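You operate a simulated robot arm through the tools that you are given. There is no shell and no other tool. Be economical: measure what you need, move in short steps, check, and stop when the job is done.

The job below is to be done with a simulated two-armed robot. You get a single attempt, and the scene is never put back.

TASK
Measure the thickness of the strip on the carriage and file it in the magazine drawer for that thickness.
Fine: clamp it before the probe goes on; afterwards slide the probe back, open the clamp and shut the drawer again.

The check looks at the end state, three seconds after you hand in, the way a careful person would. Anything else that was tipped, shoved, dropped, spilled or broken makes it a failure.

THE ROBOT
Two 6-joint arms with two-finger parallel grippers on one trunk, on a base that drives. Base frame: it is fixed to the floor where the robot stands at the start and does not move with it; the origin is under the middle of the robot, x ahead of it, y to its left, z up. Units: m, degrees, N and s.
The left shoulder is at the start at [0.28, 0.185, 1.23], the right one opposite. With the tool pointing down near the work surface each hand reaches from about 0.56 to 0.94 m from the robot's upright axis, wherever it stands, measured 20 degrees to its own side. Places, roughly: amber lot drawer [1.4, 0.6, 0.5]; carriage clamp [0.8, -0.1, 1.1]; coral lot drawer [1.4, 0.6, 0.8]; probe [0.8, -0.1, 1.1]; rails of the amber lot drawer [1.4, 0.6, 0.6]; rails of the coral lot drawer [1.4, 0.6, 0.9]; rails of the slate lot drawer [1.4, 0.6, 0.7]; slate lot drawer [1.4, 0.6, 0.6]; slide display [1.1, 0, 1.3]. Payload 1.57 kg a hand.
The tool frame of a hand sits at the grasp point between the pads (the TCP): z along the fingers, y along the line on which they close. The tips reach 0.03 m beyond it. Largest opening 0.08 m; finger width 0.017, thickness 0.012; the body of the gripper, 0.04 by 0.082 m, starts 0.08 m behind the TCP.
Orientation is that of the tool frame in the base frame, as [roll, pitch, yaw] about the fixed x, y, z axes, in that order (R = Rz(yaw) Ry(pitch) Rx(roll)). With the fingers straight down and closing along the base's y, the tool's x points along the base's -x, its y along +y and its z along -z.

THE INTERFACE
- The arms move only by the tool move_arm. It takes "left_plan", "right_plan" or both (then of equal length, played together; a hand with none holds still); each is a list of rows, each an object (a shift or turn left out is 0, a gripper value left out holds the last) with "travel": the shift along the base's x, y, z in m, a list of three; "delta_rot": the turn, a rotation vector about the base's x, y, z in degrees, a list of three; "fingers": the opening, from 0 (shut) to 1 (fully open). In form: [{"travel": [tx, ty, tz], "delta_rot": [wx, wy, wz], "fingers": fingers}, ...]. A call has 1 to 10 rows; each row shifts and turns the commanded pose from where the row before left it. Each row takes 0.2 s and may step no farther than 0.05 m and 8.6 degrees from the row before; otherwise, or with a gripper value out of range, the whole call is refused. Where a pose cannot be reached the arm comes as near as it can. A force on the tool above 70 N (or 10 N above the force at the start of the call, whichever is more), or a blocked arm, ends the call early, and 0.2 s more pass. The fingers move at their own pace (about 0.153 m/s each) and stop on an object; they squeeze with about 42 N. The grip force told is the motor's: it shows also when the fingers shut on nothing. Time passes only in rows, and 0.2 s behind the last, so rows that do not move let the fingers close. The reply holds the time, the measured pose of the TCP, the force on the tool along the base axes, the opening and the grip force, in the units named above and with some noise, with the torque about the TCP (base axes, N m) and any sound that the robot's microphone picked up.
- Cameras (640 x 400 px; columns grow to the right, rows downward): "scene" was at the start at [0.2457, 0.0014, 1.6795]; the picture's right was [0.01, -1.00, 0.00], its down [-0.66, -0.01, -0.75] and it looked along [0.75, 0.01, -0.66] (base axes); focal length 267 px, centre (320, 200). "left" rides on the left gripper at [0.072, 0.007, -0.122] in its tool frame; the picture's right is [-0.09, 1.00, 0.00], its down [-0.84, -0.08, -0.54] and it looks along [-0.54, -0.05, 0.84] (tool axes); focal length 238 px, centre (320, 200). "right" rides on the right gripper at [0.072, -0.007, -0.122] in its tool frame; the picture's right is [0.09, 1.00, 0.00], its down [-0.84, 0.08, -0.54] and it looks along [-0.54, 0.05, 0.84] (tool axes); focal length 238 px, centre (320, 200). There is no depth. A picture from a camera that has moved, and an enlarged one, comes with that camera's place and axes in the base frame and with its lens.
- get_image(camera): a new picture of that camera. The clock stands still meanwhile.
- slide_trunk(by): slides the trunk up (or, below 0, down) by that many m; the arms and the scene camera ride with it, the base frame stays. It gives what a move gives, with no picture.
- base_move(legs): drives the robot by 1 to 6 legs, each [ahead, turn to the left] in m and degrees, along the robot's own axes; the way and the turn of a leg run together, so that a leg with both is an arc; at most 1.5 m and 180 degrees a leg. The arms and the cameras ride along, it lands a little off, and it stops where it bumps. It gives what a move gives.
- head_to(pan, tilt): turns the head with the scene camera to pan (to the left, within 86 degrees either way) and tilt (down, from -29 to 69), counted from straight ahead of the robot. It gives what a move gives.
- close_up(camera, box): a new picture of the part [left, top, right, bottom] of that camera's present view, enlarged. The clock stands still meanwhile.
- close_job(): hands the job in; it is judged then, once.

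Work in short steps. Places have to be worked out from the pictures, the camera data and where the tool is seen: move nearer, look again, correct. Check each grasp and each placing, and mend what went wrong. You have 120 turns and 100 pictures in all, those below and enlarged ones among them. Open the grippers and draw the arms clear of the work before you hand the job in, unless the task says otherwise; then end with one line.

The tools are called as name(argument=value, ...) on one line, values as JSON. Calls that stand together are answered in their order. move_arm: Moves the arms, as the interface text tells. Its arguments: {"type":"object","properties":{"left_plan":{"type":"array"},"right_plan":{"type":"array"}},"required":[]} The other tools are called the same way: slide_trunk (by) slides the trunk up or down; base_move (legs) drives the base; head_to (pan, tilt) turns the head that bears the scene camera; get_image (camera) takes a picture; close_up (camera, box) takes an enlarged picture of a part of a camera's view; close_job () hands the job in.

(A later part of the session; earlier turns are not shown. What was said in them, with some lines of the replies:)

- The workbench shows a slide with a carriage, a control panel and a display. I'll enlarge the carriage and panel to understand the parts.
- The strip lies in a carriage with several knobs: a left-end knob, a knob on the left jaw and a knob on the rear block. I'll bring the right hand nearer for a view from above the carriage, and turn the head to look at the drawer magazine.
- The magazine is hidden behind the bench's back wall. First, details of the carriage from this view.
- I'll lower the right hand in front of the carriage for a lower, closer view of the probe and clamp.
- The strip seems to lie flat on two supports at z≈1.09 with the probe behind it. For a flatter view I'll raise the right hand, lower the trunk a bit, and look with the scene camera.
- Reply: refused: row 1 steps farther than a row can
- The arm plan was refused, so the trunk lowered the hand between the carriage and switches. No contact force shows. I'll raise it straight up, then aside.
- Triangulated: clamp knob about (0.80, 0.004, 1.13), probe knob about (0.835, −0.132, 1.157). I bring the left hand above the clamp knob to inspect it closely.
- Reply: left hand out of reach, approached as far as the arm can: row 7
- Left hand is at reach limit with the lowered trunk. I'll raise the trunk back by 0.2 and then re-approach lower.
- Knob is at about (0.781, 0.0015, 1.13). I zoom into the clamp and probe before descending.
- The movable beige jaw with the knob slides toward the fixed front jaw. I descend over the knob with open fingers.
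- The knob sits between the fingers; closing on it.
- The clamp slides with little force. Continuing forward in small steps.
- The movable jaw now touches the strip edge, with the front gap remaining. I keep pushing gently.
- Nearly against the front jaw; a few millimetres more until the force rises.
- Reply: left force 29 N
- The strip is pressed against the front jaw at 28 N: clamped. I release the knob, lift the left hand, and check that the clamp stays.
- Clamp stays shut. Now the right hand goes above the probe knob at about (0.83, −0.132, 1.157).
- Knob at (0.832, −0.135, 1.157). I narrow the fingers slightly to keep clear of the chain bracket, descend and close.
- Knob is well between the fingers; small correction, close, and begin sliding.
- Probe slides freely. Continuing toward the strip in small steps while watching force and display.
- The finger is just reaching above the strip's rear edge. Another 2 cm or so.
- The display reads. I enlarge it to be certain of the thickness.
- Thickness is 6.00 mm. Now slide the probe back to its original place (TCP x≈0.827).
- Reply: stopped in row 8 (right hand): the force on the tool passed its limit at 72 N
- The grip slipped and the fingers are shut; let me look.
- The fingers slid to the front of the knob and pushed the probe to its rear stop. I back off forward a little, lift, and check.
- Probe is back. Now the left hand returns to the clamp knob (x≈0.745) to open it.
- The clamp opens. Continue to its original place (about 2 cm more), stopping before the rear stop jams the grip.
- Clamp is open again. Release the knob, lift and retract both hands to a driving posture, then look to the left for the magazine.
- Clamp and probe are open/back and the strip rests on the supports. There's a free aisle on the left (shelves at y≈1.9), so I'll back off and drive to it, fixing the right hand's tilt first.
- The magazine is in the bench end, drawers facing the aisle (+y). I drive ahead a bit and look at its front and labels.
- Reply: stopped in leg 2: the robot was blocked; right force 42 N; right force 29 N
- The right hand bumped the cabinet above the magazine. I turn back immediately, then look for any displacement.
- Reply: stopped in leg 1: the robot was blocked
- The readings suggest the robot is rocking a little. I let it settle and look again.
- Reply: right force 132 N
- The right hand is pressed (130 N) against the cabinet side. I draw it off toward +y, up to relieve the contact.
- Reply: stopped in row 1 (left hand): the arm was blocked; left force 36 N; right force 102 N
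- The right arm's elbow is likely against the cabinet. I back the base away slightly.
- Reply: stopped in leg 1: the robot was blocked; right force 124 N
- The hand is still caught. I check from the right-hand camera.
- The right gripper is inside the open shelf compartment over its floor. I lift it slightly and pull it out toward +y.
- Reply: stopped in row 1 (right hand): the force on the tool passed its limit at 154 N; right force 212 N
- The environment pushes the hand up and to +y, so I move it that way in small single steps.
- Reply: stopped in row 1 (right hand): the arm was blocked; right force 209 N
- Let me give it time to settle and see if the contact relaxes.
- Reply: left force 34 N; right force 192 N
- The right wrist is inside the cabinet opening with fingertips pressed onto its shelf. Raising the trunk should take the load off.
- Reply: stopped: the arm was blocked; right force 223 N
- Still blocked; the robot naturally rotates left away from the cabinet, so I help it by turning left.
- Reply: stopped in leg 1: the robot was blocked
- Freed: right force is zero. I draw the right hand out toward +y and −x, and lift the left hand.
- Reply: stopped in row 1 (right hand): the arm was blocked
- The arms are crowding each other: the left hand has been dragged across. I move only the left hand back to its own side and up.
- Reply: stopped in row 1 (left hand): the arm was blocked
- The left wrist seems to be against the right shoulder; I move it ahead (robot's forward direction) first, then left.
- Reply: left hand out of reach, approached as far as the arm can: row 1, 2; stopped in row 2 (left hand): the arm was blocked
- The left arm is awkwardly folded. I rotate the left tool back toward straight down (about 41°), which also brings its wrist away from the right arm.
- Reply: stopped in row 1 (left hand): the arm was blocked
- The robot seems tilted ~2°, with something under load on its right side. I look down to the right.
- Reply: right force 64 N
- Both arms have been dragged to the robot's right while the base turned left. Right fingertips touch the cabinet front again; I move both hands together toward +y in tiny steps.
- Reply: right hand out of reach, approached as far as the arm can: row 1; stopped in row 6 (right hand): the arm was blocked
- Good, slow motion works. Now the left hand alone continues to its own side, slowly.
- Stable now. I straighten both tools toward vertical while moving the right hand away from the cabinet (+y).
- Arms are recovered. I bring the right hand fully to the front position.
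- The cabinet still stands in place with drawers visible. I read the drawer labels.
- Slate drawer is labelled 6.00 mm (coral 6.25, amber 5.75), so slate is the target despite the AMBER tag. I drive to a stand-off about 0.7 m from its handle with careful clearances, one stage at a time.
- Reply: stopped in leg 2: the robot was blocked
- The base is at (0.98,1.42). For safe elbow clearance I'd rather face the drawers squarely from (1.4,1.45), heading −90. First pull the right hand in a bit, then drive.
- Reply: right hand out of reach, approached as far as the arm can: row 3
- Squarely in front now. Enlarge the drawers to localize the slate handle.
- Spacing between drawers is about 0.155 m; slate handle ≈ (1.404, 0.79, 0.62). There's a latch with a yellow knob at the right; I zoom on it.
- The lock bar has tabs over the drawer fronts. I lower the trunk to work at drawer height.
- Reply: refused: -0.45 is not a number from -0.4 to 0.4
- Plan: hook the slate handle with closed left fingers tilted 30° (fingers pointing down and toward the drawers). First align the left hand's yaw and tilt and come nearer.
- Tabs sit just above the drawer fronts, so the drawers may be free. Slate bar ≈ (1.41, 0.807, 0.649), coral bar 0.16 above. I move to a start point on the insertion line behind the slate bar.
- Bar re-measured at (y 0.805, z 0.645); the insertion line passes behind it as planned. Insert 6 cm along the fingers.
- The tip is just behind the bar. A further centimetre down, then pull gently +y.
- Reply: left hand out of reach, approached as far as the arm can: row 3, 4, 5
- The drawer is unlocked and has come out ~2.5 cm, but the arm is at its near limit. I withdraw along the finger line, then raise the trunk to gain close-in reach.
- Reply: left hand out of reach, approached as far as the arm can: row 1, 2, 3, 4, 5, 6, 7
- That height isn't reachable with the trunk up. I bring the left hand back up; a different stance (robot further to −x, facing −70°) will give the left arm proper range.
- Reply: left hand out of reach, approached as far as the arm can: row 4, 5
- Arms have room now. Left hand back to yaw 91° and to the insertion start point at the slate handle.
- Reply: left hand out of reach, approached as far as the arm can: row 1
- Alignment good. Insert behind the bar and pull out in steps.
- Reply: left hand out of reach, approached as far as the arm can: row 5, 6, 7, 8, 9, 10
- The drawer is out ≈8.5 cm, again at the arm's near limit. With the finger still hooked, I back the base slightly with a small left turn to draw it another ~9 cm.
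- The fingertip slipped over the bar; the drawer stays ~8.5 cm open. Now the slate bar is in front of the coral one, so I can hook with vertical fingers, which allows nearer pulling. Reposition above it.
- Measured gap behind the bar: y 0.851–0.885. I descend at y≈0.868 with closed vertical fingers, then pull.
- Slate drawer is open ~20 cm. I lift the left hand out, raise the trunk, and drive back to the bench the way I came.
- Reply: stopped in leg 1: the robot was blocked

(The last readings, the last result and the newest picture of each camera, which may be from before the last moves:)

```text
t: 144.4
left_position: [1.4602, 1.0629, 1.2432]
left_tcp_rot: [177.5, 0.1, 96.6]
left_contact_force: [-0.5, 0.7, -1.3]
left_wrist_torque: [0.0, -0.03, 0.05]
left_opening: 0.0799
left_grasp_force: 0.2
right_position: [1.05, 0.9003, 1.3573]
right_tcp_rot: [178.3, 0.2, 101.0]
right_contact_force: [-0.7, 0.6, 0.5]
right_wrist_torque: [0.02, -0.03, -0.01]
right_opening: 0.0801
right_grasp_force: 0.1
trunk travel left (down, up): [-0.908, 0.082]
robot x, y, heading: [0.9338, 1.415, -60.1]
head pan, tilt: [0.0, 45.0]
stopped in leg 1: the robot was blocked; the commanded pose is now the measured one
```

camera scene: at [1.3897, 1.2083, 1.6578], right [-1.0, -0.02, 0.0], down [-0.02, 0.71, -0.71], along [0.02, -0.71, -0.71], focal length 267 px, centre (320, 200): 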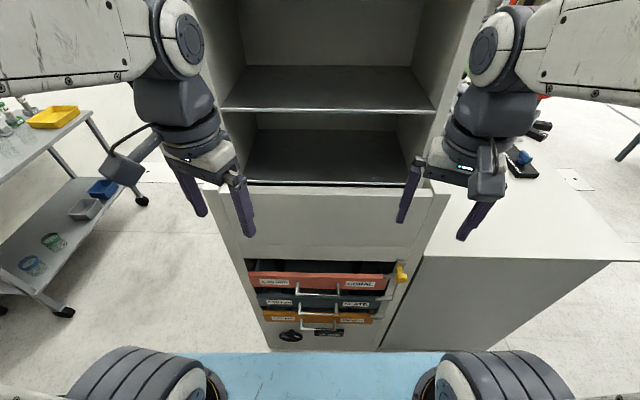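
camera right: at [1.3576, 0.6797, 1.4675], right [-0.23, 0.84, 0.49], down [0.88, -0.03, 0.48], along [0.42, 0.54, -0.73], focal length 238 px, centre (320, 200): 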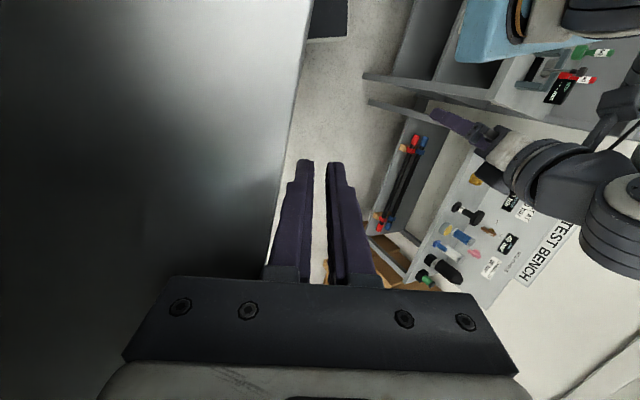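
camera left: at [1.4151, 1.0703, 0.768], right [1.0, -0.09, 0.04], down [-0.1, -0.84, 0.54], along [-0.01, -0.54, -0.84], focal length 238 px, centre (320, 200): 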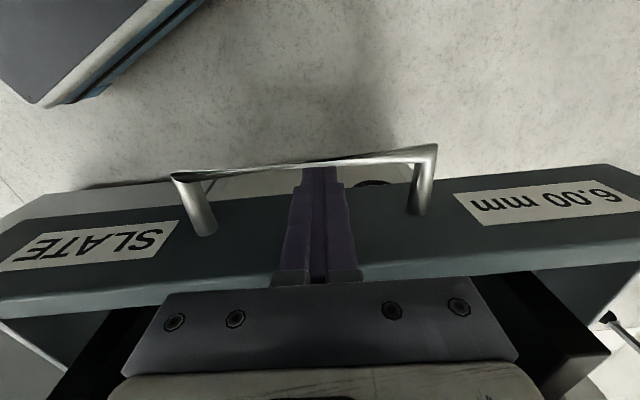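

Rear corner touches the shelf when turning there; ease ahead 6 cm, then turn and reverse.

base_move(legs=[[0.06, 0], [0, 77], [-0.95, 0]])

```text
t: 153.3
left_position: [0.5179, 1.5135, 1.2436]
left_tcp_rot: [177.5, 0.1, 174.8]
left_contact_force: [0.0, -0.3, -0.5]
left_wrist_torque: [0.01, 0.01, 0.0]
left_opening: 0.0801
left_grasp_force: 0.1
right_position: [0.594, 1.0791, 1.3566]
right_tcp_rot: [178.1, 0.2, 179.2]
right_contact_force: [-0.4, -0.9, 0.6]
right_wrist_torque: [0.01, 0.01, 0.0]
right_opening: 0.0802
right_grasp_force: 0.1
trunk travel left (down, up): [-0.908, 0.082]
robot x, y, heading: [0.0593, 1.0714, 18.4]
head pan, tilt: [0.0, 45.0]
```

base_move(legs=[[0, 46.6], [-1.18, 0], [0, -65], [0.44, 0]])

```text
t: 166.7
left_position: [0.5705, 0.2548, 1.2425]
left_tcp_rot: [177.5, 0.1, 156.3]
left_contact_force: [-0.6, 0.4, 0.0]
left_wrist_torque: [0.03, 0.02, -0.01]
left_opening: 0.08
left_grasp_force: 0.0
right_position: [0.5055, -0.1813, 1.3572]
right_tcp_rot: [178.1, 0.3, 161.0]
right_contact_force: [0.1, 0.8, 0.4]
right_wrist_torque: [-0.02, -0.02, -0.01]
right_opening: 0.0802
right_grasp_force: 0.0
trunk travel left (down, up): [-0.908, 0.082]
robot x, y, heading: [-0.0041, -0.0211, -0.3]
head pan, tilt: [0.0, 45.0]
```

Back at the bench. The left hand will pick the strip just left of the anvil: I move it over with yaw turning +114° (closing along x), and move the right hand out of the way.

move_arm(left_plan=[{"travel": [0.01, -0.02, 0.006], "delta_rot": [0, 0, 8.2]}, {"travel": [0.01, -0.02, 0.006], "delta_rot": [0, 0, 8.2]}, {"travel": [0.01, -0.03, 0.006], "delta_rot": [0, 0, 8.2]}, {"travel": [0.015, -0.038, 0.005], "delta_rot": [0, 0, 8.2]}, {"travel": [0.015, -0.042, 0.005], "delta_rot": [0, 0, 8.2]}, {"travel": [0.015, -0.042, 0], "delta_rot": [0, 0, 8.2]}, {"travel": [0.015, -0.042, 0], "delta_rot": [0, 0, 8.2]}, {"travel": [0.015, -0.042, 0], "delta_rot": [0, 0, 8.2]}, {"travel": [0.015, -0.042, 0], "delta_rot": [0, 0, 8.2]}, {"travel": [0.015, -0.042, 0], "delta_rot": [0, 0, 8.2]}], right_plan=[{"travel": [0.012, -0.045, 0]}, {"travel": [0.012, -0.045, 0]}, {"travel": [0.012, -0.045, 0]}, {"travel": [0.012, -0.045, 0]}, {"travel": [0.012, -0.045, 0]}, {}, {}, {}, {}, {}])

move_arm(left_plan=[{"delta_rot": [0, 0, 8.2]}, {"delta_rot": [0, 0, 8.2]}, {"delta_rot": [0, 0, 8.2]}, {"delta_rot": [0, 0, 7.2]}])

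get_image(camera="left")

```text
t: 168.9
left_position: [0.7046, -0.1041, 1.2671]
left_tcp_rot: [177.4, 0.1, -121.5]
left_contact_force: [-0.6, 0.1, 0.7]
left_wrist_torque: [0.02, 0.0, -0.01]
left_opening: 0.08
left_grasp_force: 0.1
right_position: [0.565, -0.4052, 1.359]
right_tcp_rot: [178.2, 0.2, 160.9]
right_contact_force: [0.2, 0.0, -0.7]
right_wrist_torque: [-0.02, 0.0, -0.02]
right_opening: 0.0801
right_grasp_force: 0.1
trunk travel left (down, up): [-0.908, 0.082]
robot x, y, heading: [-0.0011, -0.0214, -0.1]
head pan, tilt: [0.0, 45.0]
```

```text
t: 169.9
left_position: [0.7046, -0.1037, 1.2701]
left_tcp_rot: [177.5, 0.1, -89.7]
left_contact_force: [-0.6, 0.8, -0.1]
left_wrist_torque: [-0.01, 0.01, -0.02]
left_opening: 0.0799
left_grasp_force: 0.0
right_position: [0.5637, -0.4049, 1.359]
right_tcp_rot: [178.3, 0.1, 160.8]
right_contact_force: [-0.5, -0.1, 0.3]
right_wrist_torque: [0.04, 0.0, 0.0]
right_opening: 0.0801
right_grasp_force: 0.0
trunk travel left (down, up): [-0.908, 0.082]
robot x, y, heading: [-0.0049, -0.0169, -0.3]
head pan, tilt: [0.0, 45.0]
```

```text
16 pictures are left
camera left: at [0.7039, -0.177, 1.3921], right [-1.0, 0.09, 0.04], down [0.1, 0.84, 0.54], along [0.01, 0.54, -0.84], focal length 238 px, centre (320, 200)
```

left: 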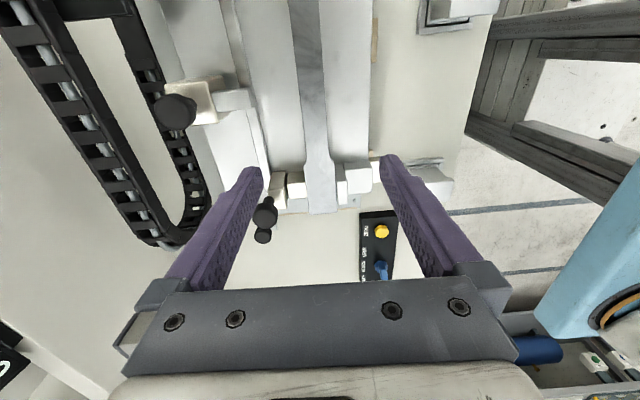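

The strip centreline is x≈0.703, nicely between the fingers. Correct the 2.5° tilt, descend and grip.

move_arm(left_plan=[{"travel": [-0.001, -0.001, -0.04], "delta_rot": [0, -2.5, 0]}, {"travel": [0, 0, -0.045]}, {"travel": [0, 0, -0.045]}, {"travel": [0, 0, -0.025]}, {"travel": [0, 0, -0.015]}, {"fingers": 0}, {"fingers": 0}, {"fingers": 0}])

get_image(camera="left")

```text
t: 171.7
left_position: [0.704, -0.1039, 1.0992]
left_tcp_rot: [179.9, 0.1, -89.9]
left_contact_force: [-1.8, 0.9, 0.3]
left_wrist_torque: [-0.25, -0.03, -0.12]
left_opening: 0.0295
left_grasp_force: 38.9
right_position: [0.5648, -0.4043, 1.3583]
right_tcp_rot: [178.2, 0.2, 160.9]
right_contact_force: [-0.2, 0.4, -0.3]
right_wrist_torque: [0.02, 0.02, 0.0]
right_opening: 0.0801
right_grasp_force: 0.1
trunk travel left (down, up): [-0.908, 0.082]
robot x, y, heading: [-0.004, -0.0218, -0.2]
head pan, tilt: [0.0, 45.0]
```

```text
15 pictures are left
camera left: at [0.6976, -0.178, 1.2212], right [-1.0, 0.09, 0.0], down [0.08, 0.84, 0.54], along [0.05, 0.54, -0.84], focal length 238 px, centre (320, 200)
```

left: 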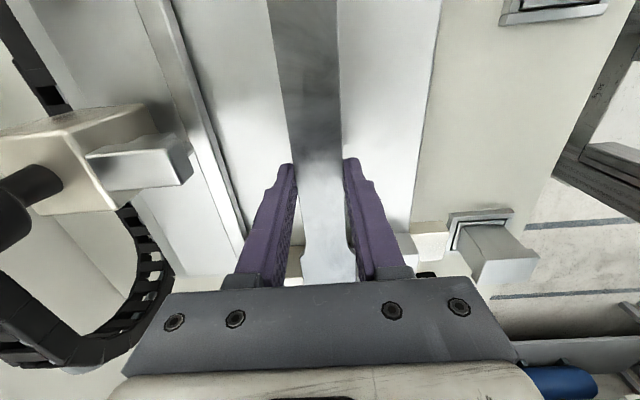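

Gripped at 29.5 mm. Lift slowly straight up.

move_arm(left_plan=[{"travel": [0, 0, 0.015]}, {"travel": [0, 0, 0.025]}, {"travel": [0, 0, 0.035]}, {"travel": [0, 0, 0.04]}, {"travel": [0, 0, 0.04]}, {"travel": [0, 0, 0.04]}, {"travel": [0, 0, 0.03]}])

get_image(camera="scene")

```text
t: 173.3
left_position: [0.7025, -0.1037, 1.3278]
left_tcp_rot: [179.9, 0.2, -90.0]
left_contact_force: [0.6, 0.6, -6.2]
left_wrist_torque: [0.19, 0.01, 0.03]
left_opening: 0.0299
left_grasp_force: 38.8
right_position: [0.5634, -0.4042, 1.3587]
right_tcp_rot: [178.2, 0.2, 161.0]
right_contact_force: [0.2, -0.2, 0.6]
right_wrist_torque: [0.01, -0.02, 0.01]
right_opening: 0.0801
right_grasp_force: 0.0
trunk travel left (down, up): [-0.908, 0.082]
robot x, y, heading: [-0.0065, -0.02, -0.4]
head pan, tilt: [0.0, 45.0]
```

```text
14 pictures are left
camera scene: at [0.2399, -0.0208, 1.6578], right [0.0, -1.0, 0.0], down [-0.71, 0.0, -0.71], along [0.71, 0.0, -0.71], focal length 267 px, centre (320, 200)
```

scene: 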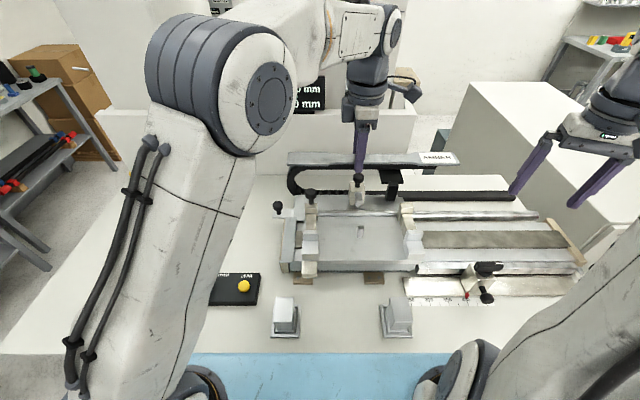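

The strip is held level (≈6 N). Bring it to a carrying position on the left and tuck the right hand in.

move_arm(left_plan=[{"travel": [-0.0175, 0.0375, 0.005]}, {"travel": [-0.0175, 0.0375, 0.005]}, {"travel": [-0.0175, 0.0375, 0.005]}, {"travel": [-0.0175, 0.0375, 0.005]}, {"travel": [-0.0175, 0.0375, 0.005]}, {"travel": [-0.0175, 0.0375, 0.005]}, {"travel": [-0.0175, 0.0375, 0.005]}, {"travel": [-0.0175, 0.0375, 0.005]}, {}, {}], right_plan=[{}, {}, {}, {}, {"travel": [-0.0115, 0.041, 0]}, {"travel": [-0.0115, 0.041, 0]}, {"travel": [-0.0115, 0.041, 0]}, {"travel": [-0.0115, 0.041, 0]}, {"travel": [-0.0115, 0.035, 0]}, {}])

base_move(legs=[[-0.45, 0], [0, 65], [1.22, 0], [0, -48]])

```text
t: 175.5
left_position: [0.563, 0.1916, 1.3648]
left_tcp_rot: [-179.9, 0.1, -89.9]
left_contact_force: [-0.1, -0.7, -5.9]
left_wrist_torque: [0.15, 0.0, 0.0]
left_opening: 0.0299
left_grasp_force: 39.3
right_position: [0.5062, -0.2083, 1.3589]
right_tcp_rot: [178.2, 0.3, 160.8]
right_contact_force: [-0.3, 0.3, -0.5]
right_wrist_torque: [0.04, 0.01, 0.0]
right_opening: 0.08
right_grasp_force: 0.1
trunk travel left (down, up): [-0.908, 0.082]
robot x, y, heading: [-0.0043, -0.0211, -0.0]
head pan, tilt: [0.0, 45.0]
```

```text
t: 189.2
left_position: [0.5507, 1.4655, 1.3648]
left_tcp_rot: [-180.0, 0.1, -73.5]
left_contact_force: [0.1, -0.2, -5.5]
left_wrist_torque: [0.17, 0.08, -0.01]
left_opening: 0.0297
left_grasp_force: 39.8
right_position: [0.6091, 1.0655, 1.359]
right_tcp_rot: [178.2, 0.2, 177.2]
right_contact_force: [0.2, -0.1, -0.7]
right_wrist_torque: [-0.01, -0.02, -0.03]
right_opening: 0.0802
right_grasp_force: 0.1
trunk travel left (down, up): [-0.908, 0.082]
robot x, y, heading: [0.0676, 1.102, 15.9]
head pan, tilt: [0.0, 45.0]
```

base_move(legs=[[0.93, 0], [0, -82], [-0.04, 0]])

head_to(pan=12, tilt=50)

get_image(camera="scene")

```text
t: 198.0
left_position: [1.3526, 0.957, 1.3657]
left_tcp_rot: [-180.0, 0.1, -156.7]
left_contact_force: [-0.2, 0.5, -6.2]
left_wrist_torque: [0.1, -0.2, -0.02]
left_opening: 0.0298
left_grasp_force: 39.0
right_position: [0.9627, 0.852, 1.3588]
right_tcp_rot: [178.2, 0.2, 93.9]
right_contact_force: [0.6, -1.6, -0.3]
right_wrist_torque: [0.02, -0.01, 0.0]
right_opening: 0.0799
right_grasp_force: 0.1
trunk travel left (down, up): [-0.908, 0.082]
robot x, y, heading: [0.9322, 1.394, -67.0]
head pan, tilt: [0.0, 45.0]
```

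```text
t: 198.8
left_position: [1.3536, 0.9566, 1.3648]
left_tcp_rot: [179.9, 0.2, -156.8]
left_contact_force: [-0.6, 0.8, -7.0]
left_wrist_torque: [0.05, -0.16, -0.03]
left_opening: 0.0297
left_grasp_force: 39.2
right_position: [0.9629, 0.8517, 1.3594]
right_tcp_rot: [178.2, 0.2, 94.1]
right_contact_force: [0.5, 0.5, -0.1]
right_wrist_torque: [0.01, -0.01, 0.02]
right_opening: 0.0796
right_grasp_force: 0.1
trunk travel left (down, up): [-0.908, 0.082]
robot x, y, heading: [0.9364, 1.3978, -67.3]
head pan, tilt: [12.0, 50.0]
```

```text
13 pictures are left
camera scene: at [1.0427, 1.1837, 1.6509], right [-0.82, -0.57, 0.0], down [-0.44, 0.63, -0.64], along [0.37, -0.53, -0.77], focal length 267 px, centre (320, 200)
```

scene: 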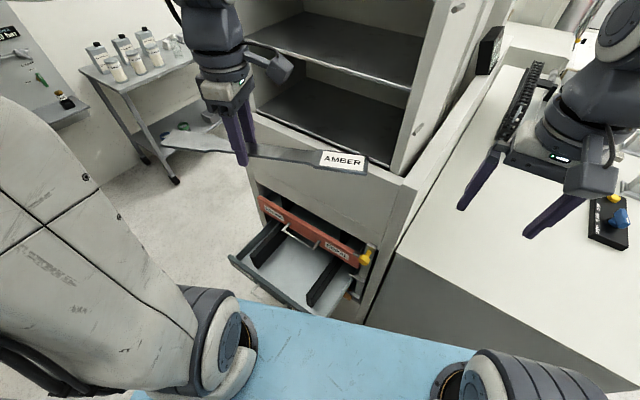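

The drawer holds two black rails front-to-back; the strip should lie across them. Zoom in.

close_up(camera="scene", box=[220, 185, 390, 320])

```text
2.96 times, centred on (305, 252) of scene
camera zoom: at [1.0427, 1.1837, 1.6509], right [-0.82, -0.57, 0.0], down [-0.44, 0.63, -0.64], along [0.37, -0.53, -0.77], focal length 792 px, centre (364, 44)
```

zoom: 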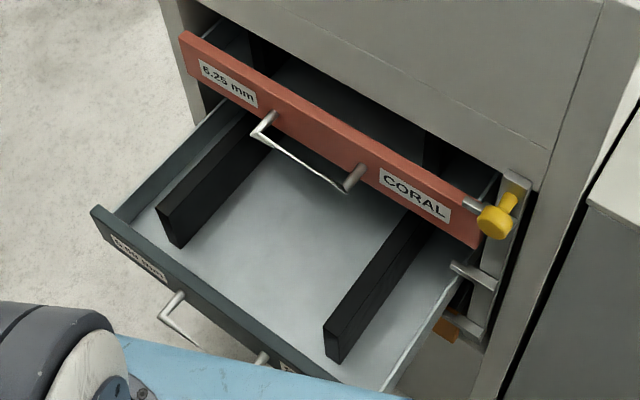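

Rails at x≈1.28 and 1.556, front ends y≈0.91. Strip centre is 3 cm off the TCP, so target TCP ≈ (1.44, 0.868) with yaw 180°. Lower the trunk and align above the drawer.

slide_trunk(by=-0.4)

move_arm(left_plan=[{"travel": [0.02, 0, 0], "delta_rot": [0, 0, -7.7]}, {"travel": [0.02, 0, 0], "delta_rot": [0, 0, -7.7]}, {"travel": [0.02, -0.01, 0], "delta_rot": [0, 0, -7.7]}, {"travel": [0.013, -0.02, 0]}, {"travel": [0.012, -0.02, 0]}, {"travel": [0, -0.02, -0.02]}, {"travel": [0, -0.016, -0.03]}])

get_image(camera="left")

```text
t: 202.6
left_position: [1.3524, 0.9565, 0.9653]
left_tcp_rot: [-180.0, 0.1, -156.6]
left_contact_force: [-0.1, 0.5, -6.5]
left_wrist_torque: [0.09, -0.14, -0.03]
left_opening: 0.0297
left_grasp_force: 39.3
right_position: [0.9639, 0.851, 0.9587]
right_tcp_rot: [178.2, 0.2, 94.1]
right_contact_force: [0.9, -0.1, 0.1]
right_wrist_torque: [-0.01, 0.01, -0.02]
right_opening: 0.08
right_grasp_force: 0.0
trunk travel left (down, up): [-0.508, 0.482]
robot x, y, heading: [0.9321, 1.3959, -67.2]
head pan, tilt: [12.0, 50.0]
```

```text
t: 204.2
left_position: [1.4384, 0.8727, 0.9162]
left_tcp_rot: [179.9, 0.1, -179.8]
left_contact_force: [0.0, 0.2, -5.8]
left_wrist_torque: [-0.03, -0.19, -0.02]
left_opening: 0.0296
left_grasp_force: 38.9
right_position: [0.9631, 0.8505, 0.9593]
right_tcp_rot: [178.2, 0.3, 94.0]
right_contact_force: [0.0, -1.0, 0.1]
right_wrist_torque: [0.0, -0.03, 0.02]
right_opening: 0.0799
right_grasp_force: 0.0
trunk travel left (down, up): [-0.508, 0.482]
robot x, y, heading: [0.9343, 1.3941, -67.4]
head pan, tilt: [12.0, 50.0]
```

```text
11 pictures are left
camera left: at [1.3661, 0.8779, 1.0373], right [0.09, 1.0, 0.0], down [0.84, -0.08, 0.54], along [0.54, -0.05, -0.84], focal length 238 px, centre (320, 200)
```

left: 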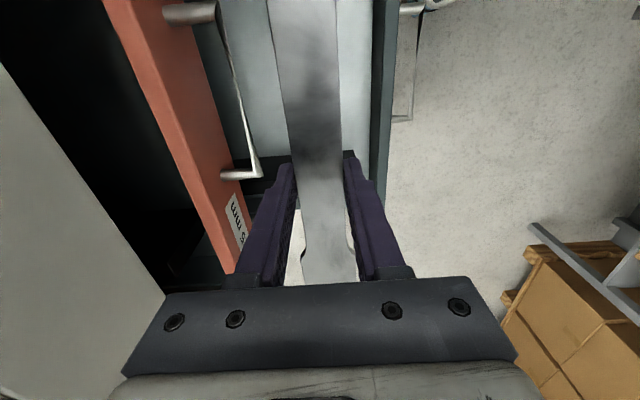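

Position between coral handle (y≤0.81) and drawer front (0.94) is good. Descend.

move_arm(left_plan=[{"travel": [0, 0, -0.03]}, {"travel": [0, 0, -0.03]}, {"travel": [0, 0, -0.03]}, {"travel": [0, 0, -0.03]}, {"travel": [0, 0, -0.03]}, {"travel": [0, 0, -0.015]}, {"travel": [0, 0, -0.015]}])

get_image(camera="left")

```text
t: 205.8
left_position: [1.4373, 0.8699, 0.7358]
left_tcp_rot: [-180.0, 0.1, -179.7]
left_contact_force: [0.0, -0.4, -5.9]
left_wrist_torque: [0.05, -0.19, -0.01]
left_opening: 0.0295
left_grasp_force: 38.7
right_position: [0.9629, 0.8515, 0.9587]
right_tcp_rot: [178.2, 0.2, 94.0]
right_contact_force: [0.3, 0.1, -0.5]
right_wrist_torque: [0.02, -0.01, -0.03]
right_opening: 0.0799
right_grasp_force: 0.0
trunk travel left (down, up): [-0.508, 0.482]
robot x, y, heading: [0.9353, 1.3972, -67.3]
head pan, tilt: [12.0, 50.0]
```

```text
10 pictures are left
camera left: at [1.3656, 0.8765, 0.8571], right [0.09, 1.0, 0.0], down [0.84, -0.08, 0.54], along [0.54, -0.05, -0.84], focal length 238 px, centre (320, 200)
```

left: 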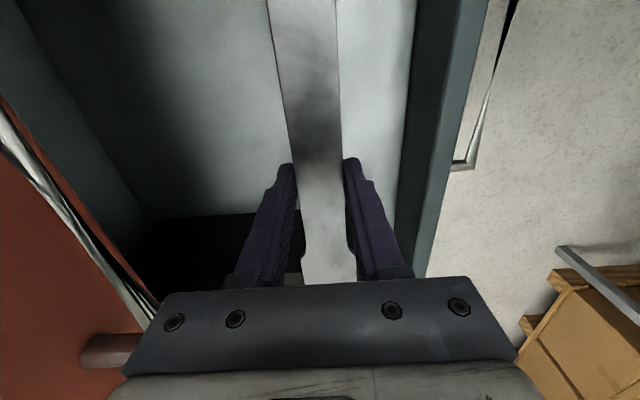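

Clear so far. Continue in small steps watching for load transfer.

move_arm(left_plan=[{"travel": [0, 0, -0.008]}, {"travel": [0, 0, -0.008]}, {"travel": [0, 0, -0.008]}, {"travel": [0, 0, -0.006]}])

```text
t: 206.8
left_position: [1.4398, 0.8657, 0.716]
left_tcp_rot: [-178.9, 0.7, -179.8]
left_contact_force: [-5.0, -0.6, 19.8]
left_wrist_torque: [0.01, 0.17, 0.04]
left_opening: 0.0298
left_grasp_force: 39.5
right_position: [0.9618, 0.8508, 0.9587]
right_tcp_rot: [178.1, 0.3, 94.0]
right_contact_force: [-0.2, -0.4, -0.3]
right_wrist_torque: [-0.03, -0.01, 0.01]
right_opening: 0.0799
right_grasp_force: 0.1
trunk travel left (down, up): [-0.508, 0.482]
robot x, y, heading: [0.9319, 1.3949, -67.2]
head pan, tilt: [12.0, 50.0]
stopped in row 4 (left hand): the force on the tool passed its limit at 77 N (the readings are from after the stop); the commanded pose is now the measured one
```

Contact at z≈0.716. I check with the scene camera that the strip lies on both rails before releasing.

close_up(camera="scene", box=[200, 200, 420, 400])

```text
2.00 times, centred on (310, 300) of scene
camera zoom: at [1.0417, 1.1846, 1.2507], right [-0.82, -0.57, 0.0], down [-0.44, 0.63, -0.64], along [0.37, -0.53, -0.77], focal length 534 px, centre (340, 0)
```

zoom: 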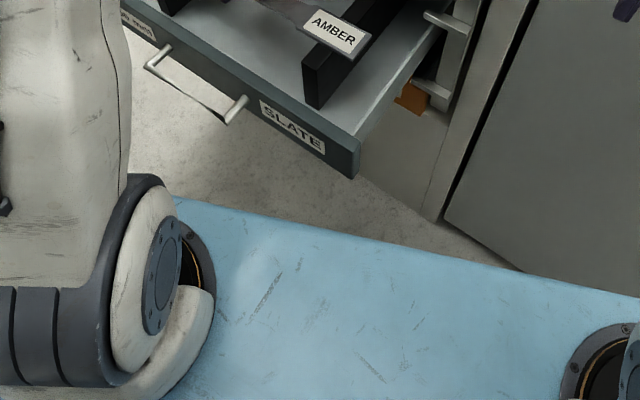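

The labelled end rests on its rail with overhang. Release with a modest opening and lift straight up.

move_arm(left_plan=[{"travel": [0, 0, 0.001]}, {"fingers": 0.65}, {"fingers": 0.65}, {"travel": [0, 0.004, 0.02]}, {"travel": [0, 0, 0.04]}, {"travel": [0, 0, 0.045]}, {"travel": [0, 0, 0.045]}, {"travel": [0, 0.03, 0.035]}, {"travel": [0, 0.03, 0.02]}])

get_image(camera="left")

```text
t: 208.8
left_position: [1.4397, 0.9313, 0.9187]
left_tcp_rot: [-179.3, 0.5, -179.8]
left_contact_force: [0.6, -0.8, 0.6]
left_wrist_torque: [0.01, 0.03, 0.0]
left_opening: 0.0519
left_grasp_force: 0.2
right_position: [0.9627, 0.8513, 0.9599]
right_tcp_rot: [178.1, 0.3, 94.0]
right_contact_force: [0.3, 0.4, -0.7]
right_wrist_torque: [0.0, 0.01, -0.05]
right_opening: 0.08
right_grasp_force: 0.0
trunk travel left (down, up): [-0.508, 0.482]
robot x, y, heading: [0.9317, 1.4002, -67.2]
head pan, tilt: [12.0, 50.0]
```

```text
8 pictures are left
camera left: at [1.3675, 0.9388, 1.0388], right [0.09, 1.0, -0.01], down [0.83, -0.07, 0.55], along [0.55, -0.06, -0.83], focal length 238 px, centre (320, 200)
```

left: 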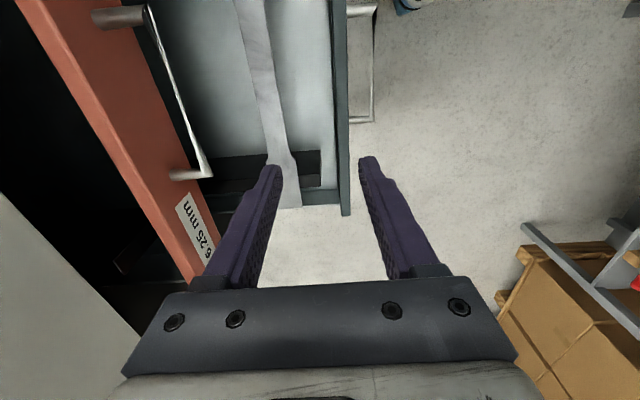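

The strip is across both rails. I enlarge the +x end to confirm it lies inside the drawer wall.

close_up(camera="left", box=[220, 120, 370, 225])

```text
3.81 times, centred on (295, 172) of left
camera zoom: at [1.3675, 0.9388, 1.0388], right [0.09, 1.0, -0.01], down [0.83, -0.07, 0.55], along [0.55, -0.06, -0.83], focal length 908 px, centre (415, 305)
```

zoom: 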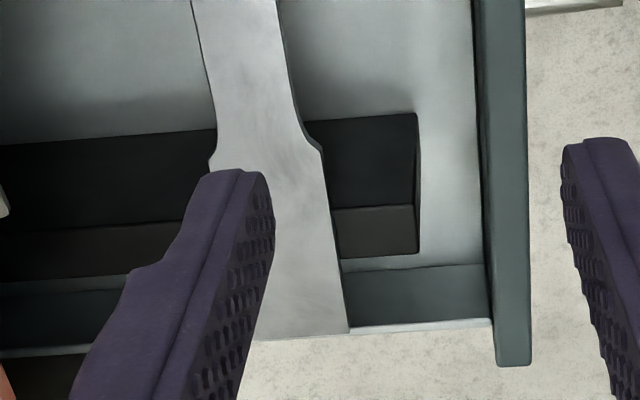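

The strip is centred inside. Now shut the drawer: turn the left hand to yaw 90°, closed, and go in front of the slate handle bar (y≈1.01).

move_arm(left_plan=[{"travel": [-0.005, 0.02, 0.01], "delta_rot": [0, 0, -8.2], "fingers": 0}, {"travel": [-0.005, 0.02, 0], "delta_rot": [0, 0, -8.2]}, {"travel": [-0.005, 0.02, 0], "delta_rot": [0, 0, -8.2]}, {"travel": [-0.005, 0.02, 0], "delta_rot": [0, 0, -8.2]}, {"travel": [-0.005, 0.02, 0], "delta_rot": [0, 0, -8.2]}, {"travel": [-0.005, 0.02, 0], "delta_rot": [0, 0, -8.2]}, {"delta_rot": [0, 0, -8.2]}, {"delta_rot": [0, 0, -8.2]}, {"delta_rot": [0, 0, -8.2]}, {"delta_rot": [0, 0, -8.2]}])

move_arm(left_plan=[{"travel": [0, 0, -0.045], "delta_rot": [0, 0, -8]}, {"travel": [0, 0, -0.045]}, {"travel": [0, 0, -0.045]}, {"travel": [0, 0, -0.045]}, {"travel": [0, 0, -0.045]}, {"travel": [0, 0, -0.045]}])

get_image(camera="left")

```text
t: 211.0
left_position: [1.4105, 1.0504, 0.9286]
left_tcp_rot: [-179.2, 0.6, 98.0]
left_contact_force: [0.1, -0.3, -0.2]
left_wrist_torque: [0.01, 0.0, -0.02]
left_opening: 0.0
left_grasp_force: 21.4
right_position: [0.9632, 0.8517, 0.9594]
right_tcp_rot: [178.3, 0.3, 93.9]
right_contact_force: [0.4, -1.1, 0.2]
right_wrist_torque: [0.02, -0.04, -0.01]
right_opening: 0.0799
right_grasp_force: 0.1
trunk travel left (down, up): [-0.508, 0.482]
robot x, y, heading: [0.9363, 1.3945, -67.1]
head pan, tilt: [12.0, 50.0]
```

```text
t: 212.4
left_position: [1.4109, 1.0485, 0.6608]
left_tcp_rot: [-179.3, 0.6, 90.2]
left_contact_force: [0.0, -0.6, 0.5]
left_wrist_torque: [0.0, -0.03, 0.01]
left_opening: 0.0001
left_grasp_force: 21.4
right_position: [0.9624, 0.8518, 0.9587]
right_tcp_rot: [178.3, 0.1, 94.0]
right_contact_force: [-0.6, 0.5, 0.1]
right_wrist_torque: [-0.01, -0.08, -0.01]
right_opening: 0.0797
right_grasp_force: 0.0
trunk travel left (down, up): [-0.508, 0.482]
robot x, y, heading: [0.937, 1.3953, -67.0]
head pan, tilt: [12.0, 50.0]
```

```text
6 pictures are left
camera left: at [1.4192, 1.1217, 0.782], right [1.0, -0.09, -0.01], down [-0.07, -0.83, 0.55], along [-0.06, -0.55, -0.83], focal length 238 px, centre (320, 200)
```

left: 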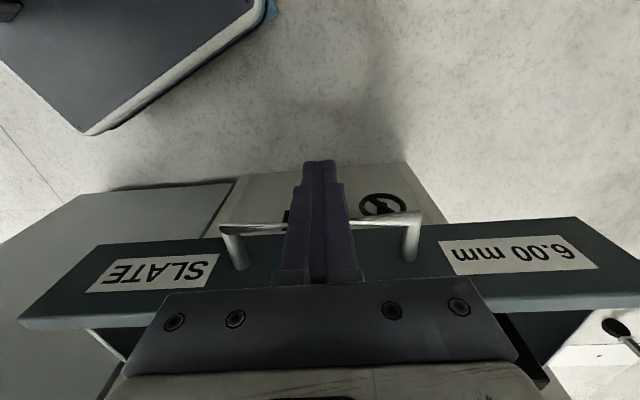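

Finger is in front of the bar. Push slowly toward −y, first stage.

move_arm(left_plan=[{"travel": [0, -0.01, -0.01]}, {"travel": [0, -0.01, 0]}, {"travel": [0, -0.013, 0]}, {"travel": [0, -0.014, 0]}, {"travel": [0, -0.014, 0]}, {"travel": [0, -0.014, 0]}, {"travel": [0, -0.014, 0]}, {"travel": [0, -0.014, 0]}, {"travel": [0, -0.014, 0]}, {"travel": [0, -0.014, 0]}])

```text
t: 214.6
left_position: [1.4088, 0.9185, 0.6496]
left_tcp_rot: [-179.2, 0.6, 90.2]
left_contact_force: [-0.8, 0.2, 1.0]
left_wrist_torque: [-0.02, 0.02, 0.02]
left_opening: 0.0
left_grasp_force: 21.2
right_position: [0.9623, 0.8515, 0.9595]
right_tcp_rot: [178.2, 0.2, 94.0]
right_contact_force: [-0.4, -1.1, 0.2]
right_wrist_torque: [0.01, 0.0, 0.01]
right_opening: 0.0799
right_grasp_force: 0.1
trunk travel left (down, up): [-0.508, 0.482]
robot x, y, heading: [0.9344, 1.3937, -67.3]
head pan, tilt: [12.0, 50.0]
```

move_arm(left_plan=[{"travel": [0, -0.012, 0]}, {"travel": [0, -0.012, 0]}, {"travel": [0, -0.012, 0]}, {"travel": [0, -0.01, 0]}, {"delta_rot": [-7.5, 0, 0]}, {"delta_rot": [-7.5, 0, 0]}, {"delta_rot": [-7.5, 0, 0]}, {"delta_rot": [-7.5, 0, 0]}, {"travel": [0, -0.008, 0]}, {"travel": [0, -0.008, 0]}])

get_image(camera="left")

```text
t: 216.8
left_position: [1.3995, 0.8568, 0.649]
left_tcp_rot: [-177.1, 23.1, 90.0]
left_contact_force: [0.7, 0.4, 0.2]
left_wrist_torque: [-0.03, 0.0, 0.0]
left_opening: 0.0
left_grasp_force: 21.2
left hand out of reach, approached as far as the arm can: row 6, 7, 8
right_position: [0.9631, 0.8515, 0.9588]
right_tcp_rot: [178.1, 0.2, 94.0]
right_contact_force: [0.5, 0.3, -0.4]
right_wrist_torque: [0.0, 0.01, -0.02]
right_opening: 0.0801
right_grasp_force: 0.0
trunk travel left (down, up): [-0.508, 0.482]
robot x, y, heading: [0.9341, 1.3936, -67.3]
head pan, tilt: [12.0, 50.0]
```

```text
5 pictures are left
camera left: at [1.4117, 0.9698, 0.732], right [0.99, -0.1, -0.01], down [-0.05, -0.56, 0.83], along [-0.09, -0.83, -0.56], focal length 238 px, centre (320, 200)
```

left: 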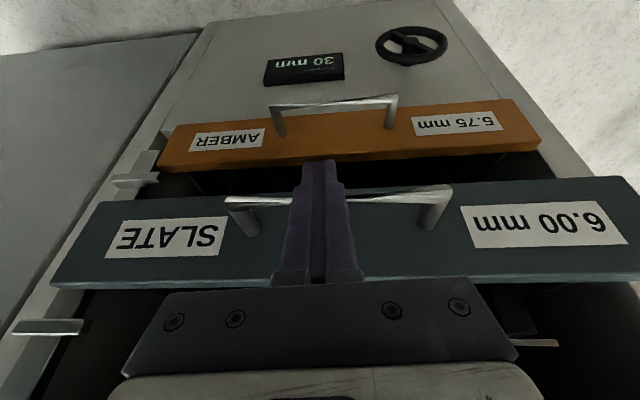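

move_arm(left_plan=[{"travel": [0, -0.007, 0]}, {"travel": [0, -0.007, 0]}, {"travel": [0, -0.007, 0]}, {"travel": [0, -0.006, 0]}, {"travel": [0, -0.006, 0]}])

```text
t: 218.0
left_position: [1.3992, 0.823, 0.648]
left_tcp_rot: [-177.0, 23.1, 90.3]
left_contact_force: [0.4, 0.6, -0.9]
left_wrist_torque: [0.01, -0.04, 0.02]
left_opening: 0.0
left_grasp_force: 21.0
right_position: [0.9622, 0.8516, 0.9594]
right_tcp_rot: [178.3, 0.2, 94.0]
right_contact_force: [0.4, 0.9, 0.6]
right_wrist_torque: [0.03, 0.0, 0.01]
right_opening: 0.0796
right_grasp_force: 0.0
trunk travel left (down, up): [-0.508, 0.482]
robot x, y, heading: [0.933, 1.3931, -67.4]
head pan, tilt: [12.0, 50.0]
```

move_arm(left_plan=[{"travel": [0, -0.004, 0]}, {"travel": [0, -0.004, 0]}, {"travel": [0, -0.004, 0]}])

get_image(camera="left")

```text
t: 218.8
left_position: [1.3983, 0.8189, 0.6459]
left_tcp_rot: [-177.1, 22.1, 90.3]
left_contact_force: [3.6, 46.6, -3.1]
left_wrist_torque: [0.31, 0.2, -0.08]
left_opening: 0.0001
left_grasp_force: 21.2
right_position: [0.9629, 0.8519, 0.9595]
right_tcp_rot: [178.3, 0.2, 94.0]
right_contact_force: [-0.2, -0.2, -0.5]
right_wrist_torque: [0.03, 0.05, -0.02]
right_opening: 0.0799
right_grasp_force: 0.1
trunk travel left (down, up): [-0.508, 0.482]
robot x, y, heading: [0.9342, 1.3971, -66.9]
head pan, tilt: [12.0, 50.0]
```

```text
4 pictures are left
camera left: at [1.4114, 0.9312, 0.7307], right [1.0, -0.1, -0.01], down [-0.05, -0.57, 0.82], along [-0.09, -0.82, -0.57], focal length 238 px, centre (320, 200)
```

left: 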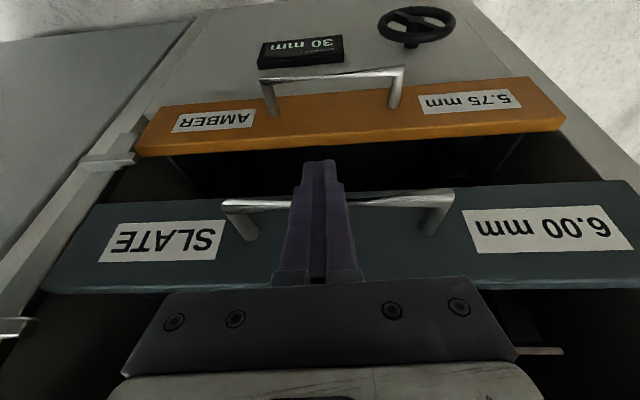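

Hard stop at 47 N with the bar at its original place: the drawer is shut. Withdraw the hand back and up, open it, and draw clear.

move_arm(left_plan=[{"travel": [0, 0.02, 0]}, {"travel": [0, 0.02, 0.01]}, {"travel": [0, 0.02, 0.03]}, {"travel": [0, 0.01, 0.04]}, {"travel": [0, 0.01, 0.045]}, {"travel": [0, 0.01, 0.045]}, {"travel": [0, 0.01, 0.045], "fingers": 1.0}, {"travel": [0, 0, 0.04]}])

slide_trunk(by=0.35)

get_image(camera="scene")

```text
t: 220.6
left_position: [1.3996, 0.9126, 0.9036]
left_tcp_rot: [-177.0, 23.0, 90.2]
left_contact_force: [-0.1, -0.3, 0.3]
left_wrist_torque: [0.01, 0.01, 0.03]
left_opening: 0.0799
left_grasp_force: 0.1
right_position: [0.9633, 0.8518, 0.9588]
right_tcp_rot: [178.2, 0.3, 94.0]
right_contact_force: [0.6, 0.8, -0.8]
right_wrist_torque: [0.05, 0.0, 0.0]
right_opening: 0.0799
right_grasp_force: 0.0
trunk travel left (down, up): [-0.508, 0.482]
robot x, y, heading: [0.9368, 1.3998, -67.0]
head pan, tilt: [12.0, 50.0]
```

```text
t: 224.0
left_position: [1.399, 0.9126, 1.2542]
left_tcp_rot: [-177.1, 23.1, 90.2]
left_contact_force: [-0.8, 0.0, 0.5]
left_wrist_torque: [-0.05, 0.04, -0.01]
left_opening: 0.08
left_grasp_force: 0.1
right_position: [0.9628, 0.8518, 1.3087]
right_tcp_rot: [178.2, 0.2, 94.1]
right_contact_force: [0.4, -0.5, -0.9]
right_wrist_torque: [0.04, -0.01, -0.03]
right_opening: 0.0802
right_grasp_force: 0.1
trunk travel left (down, up): [-0.858, 0.132]
robot x, y, heading: [0.9328, 1.3924, -67.5]
head pan, tilt: [12.0, 50.0]
```

```text
3 pictures are left
camera scene: at [1.0426, 1.184, 1.6009], right [-0.82, -0.57, 0.0], down [-0.44, 0.63, -0.64], along [0.37, -0.53, -0.77], focal length 267 px, centre (320, 200)
```

scene: 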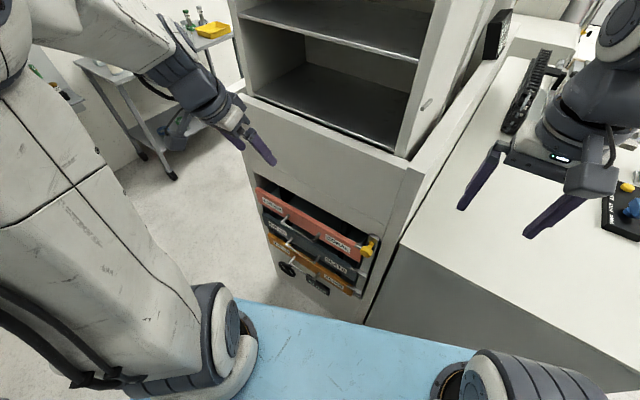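

Drawers look shut. One enlarged check of the magazine.

close_up(camera="scene", box=[240, 175, 400, 300])

```text
3.20 times, centred on (320, 238) of scene
camera zoom: at [1.0426, 1.184, 1.6009], right [-0.82, -0.57, 0.0], down [-0.44, 0.63, -0.64], along [0.37, -0.53, -0.77], focal length 855 px, centre (320, 80)
```

zoom: 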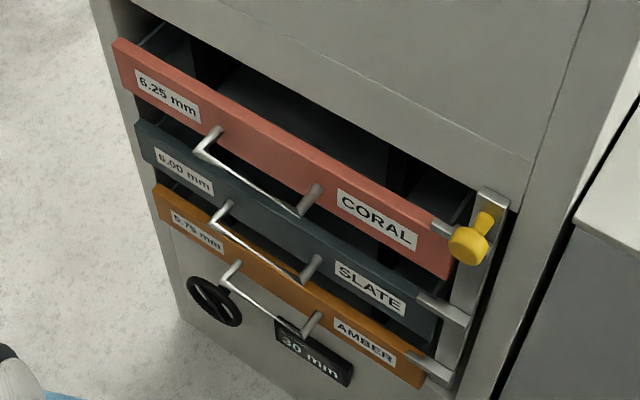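

All three drawers are flush, the strip is in the slate (6.00 mm) drawer, the probe is back, the clamp is open, and both hands are open and clear. I hand in.

close_job()

```text
The job is handed in.
```

The strip measured 6.00 mm thick (30.00 mm wide), so I filed it in the slate 6.00 mm drawer, despite its AMBER label, and shut the drawer. I clamped the strip before the probe went on, then slid the probe back and opened the clamp. On the drive to the drawers, the right hand bumped the open shelf cabinet above them and jammed in it with forces up to about 190 N. The cabinet looked in place afterwards, but I couldn't rule out a small shift.
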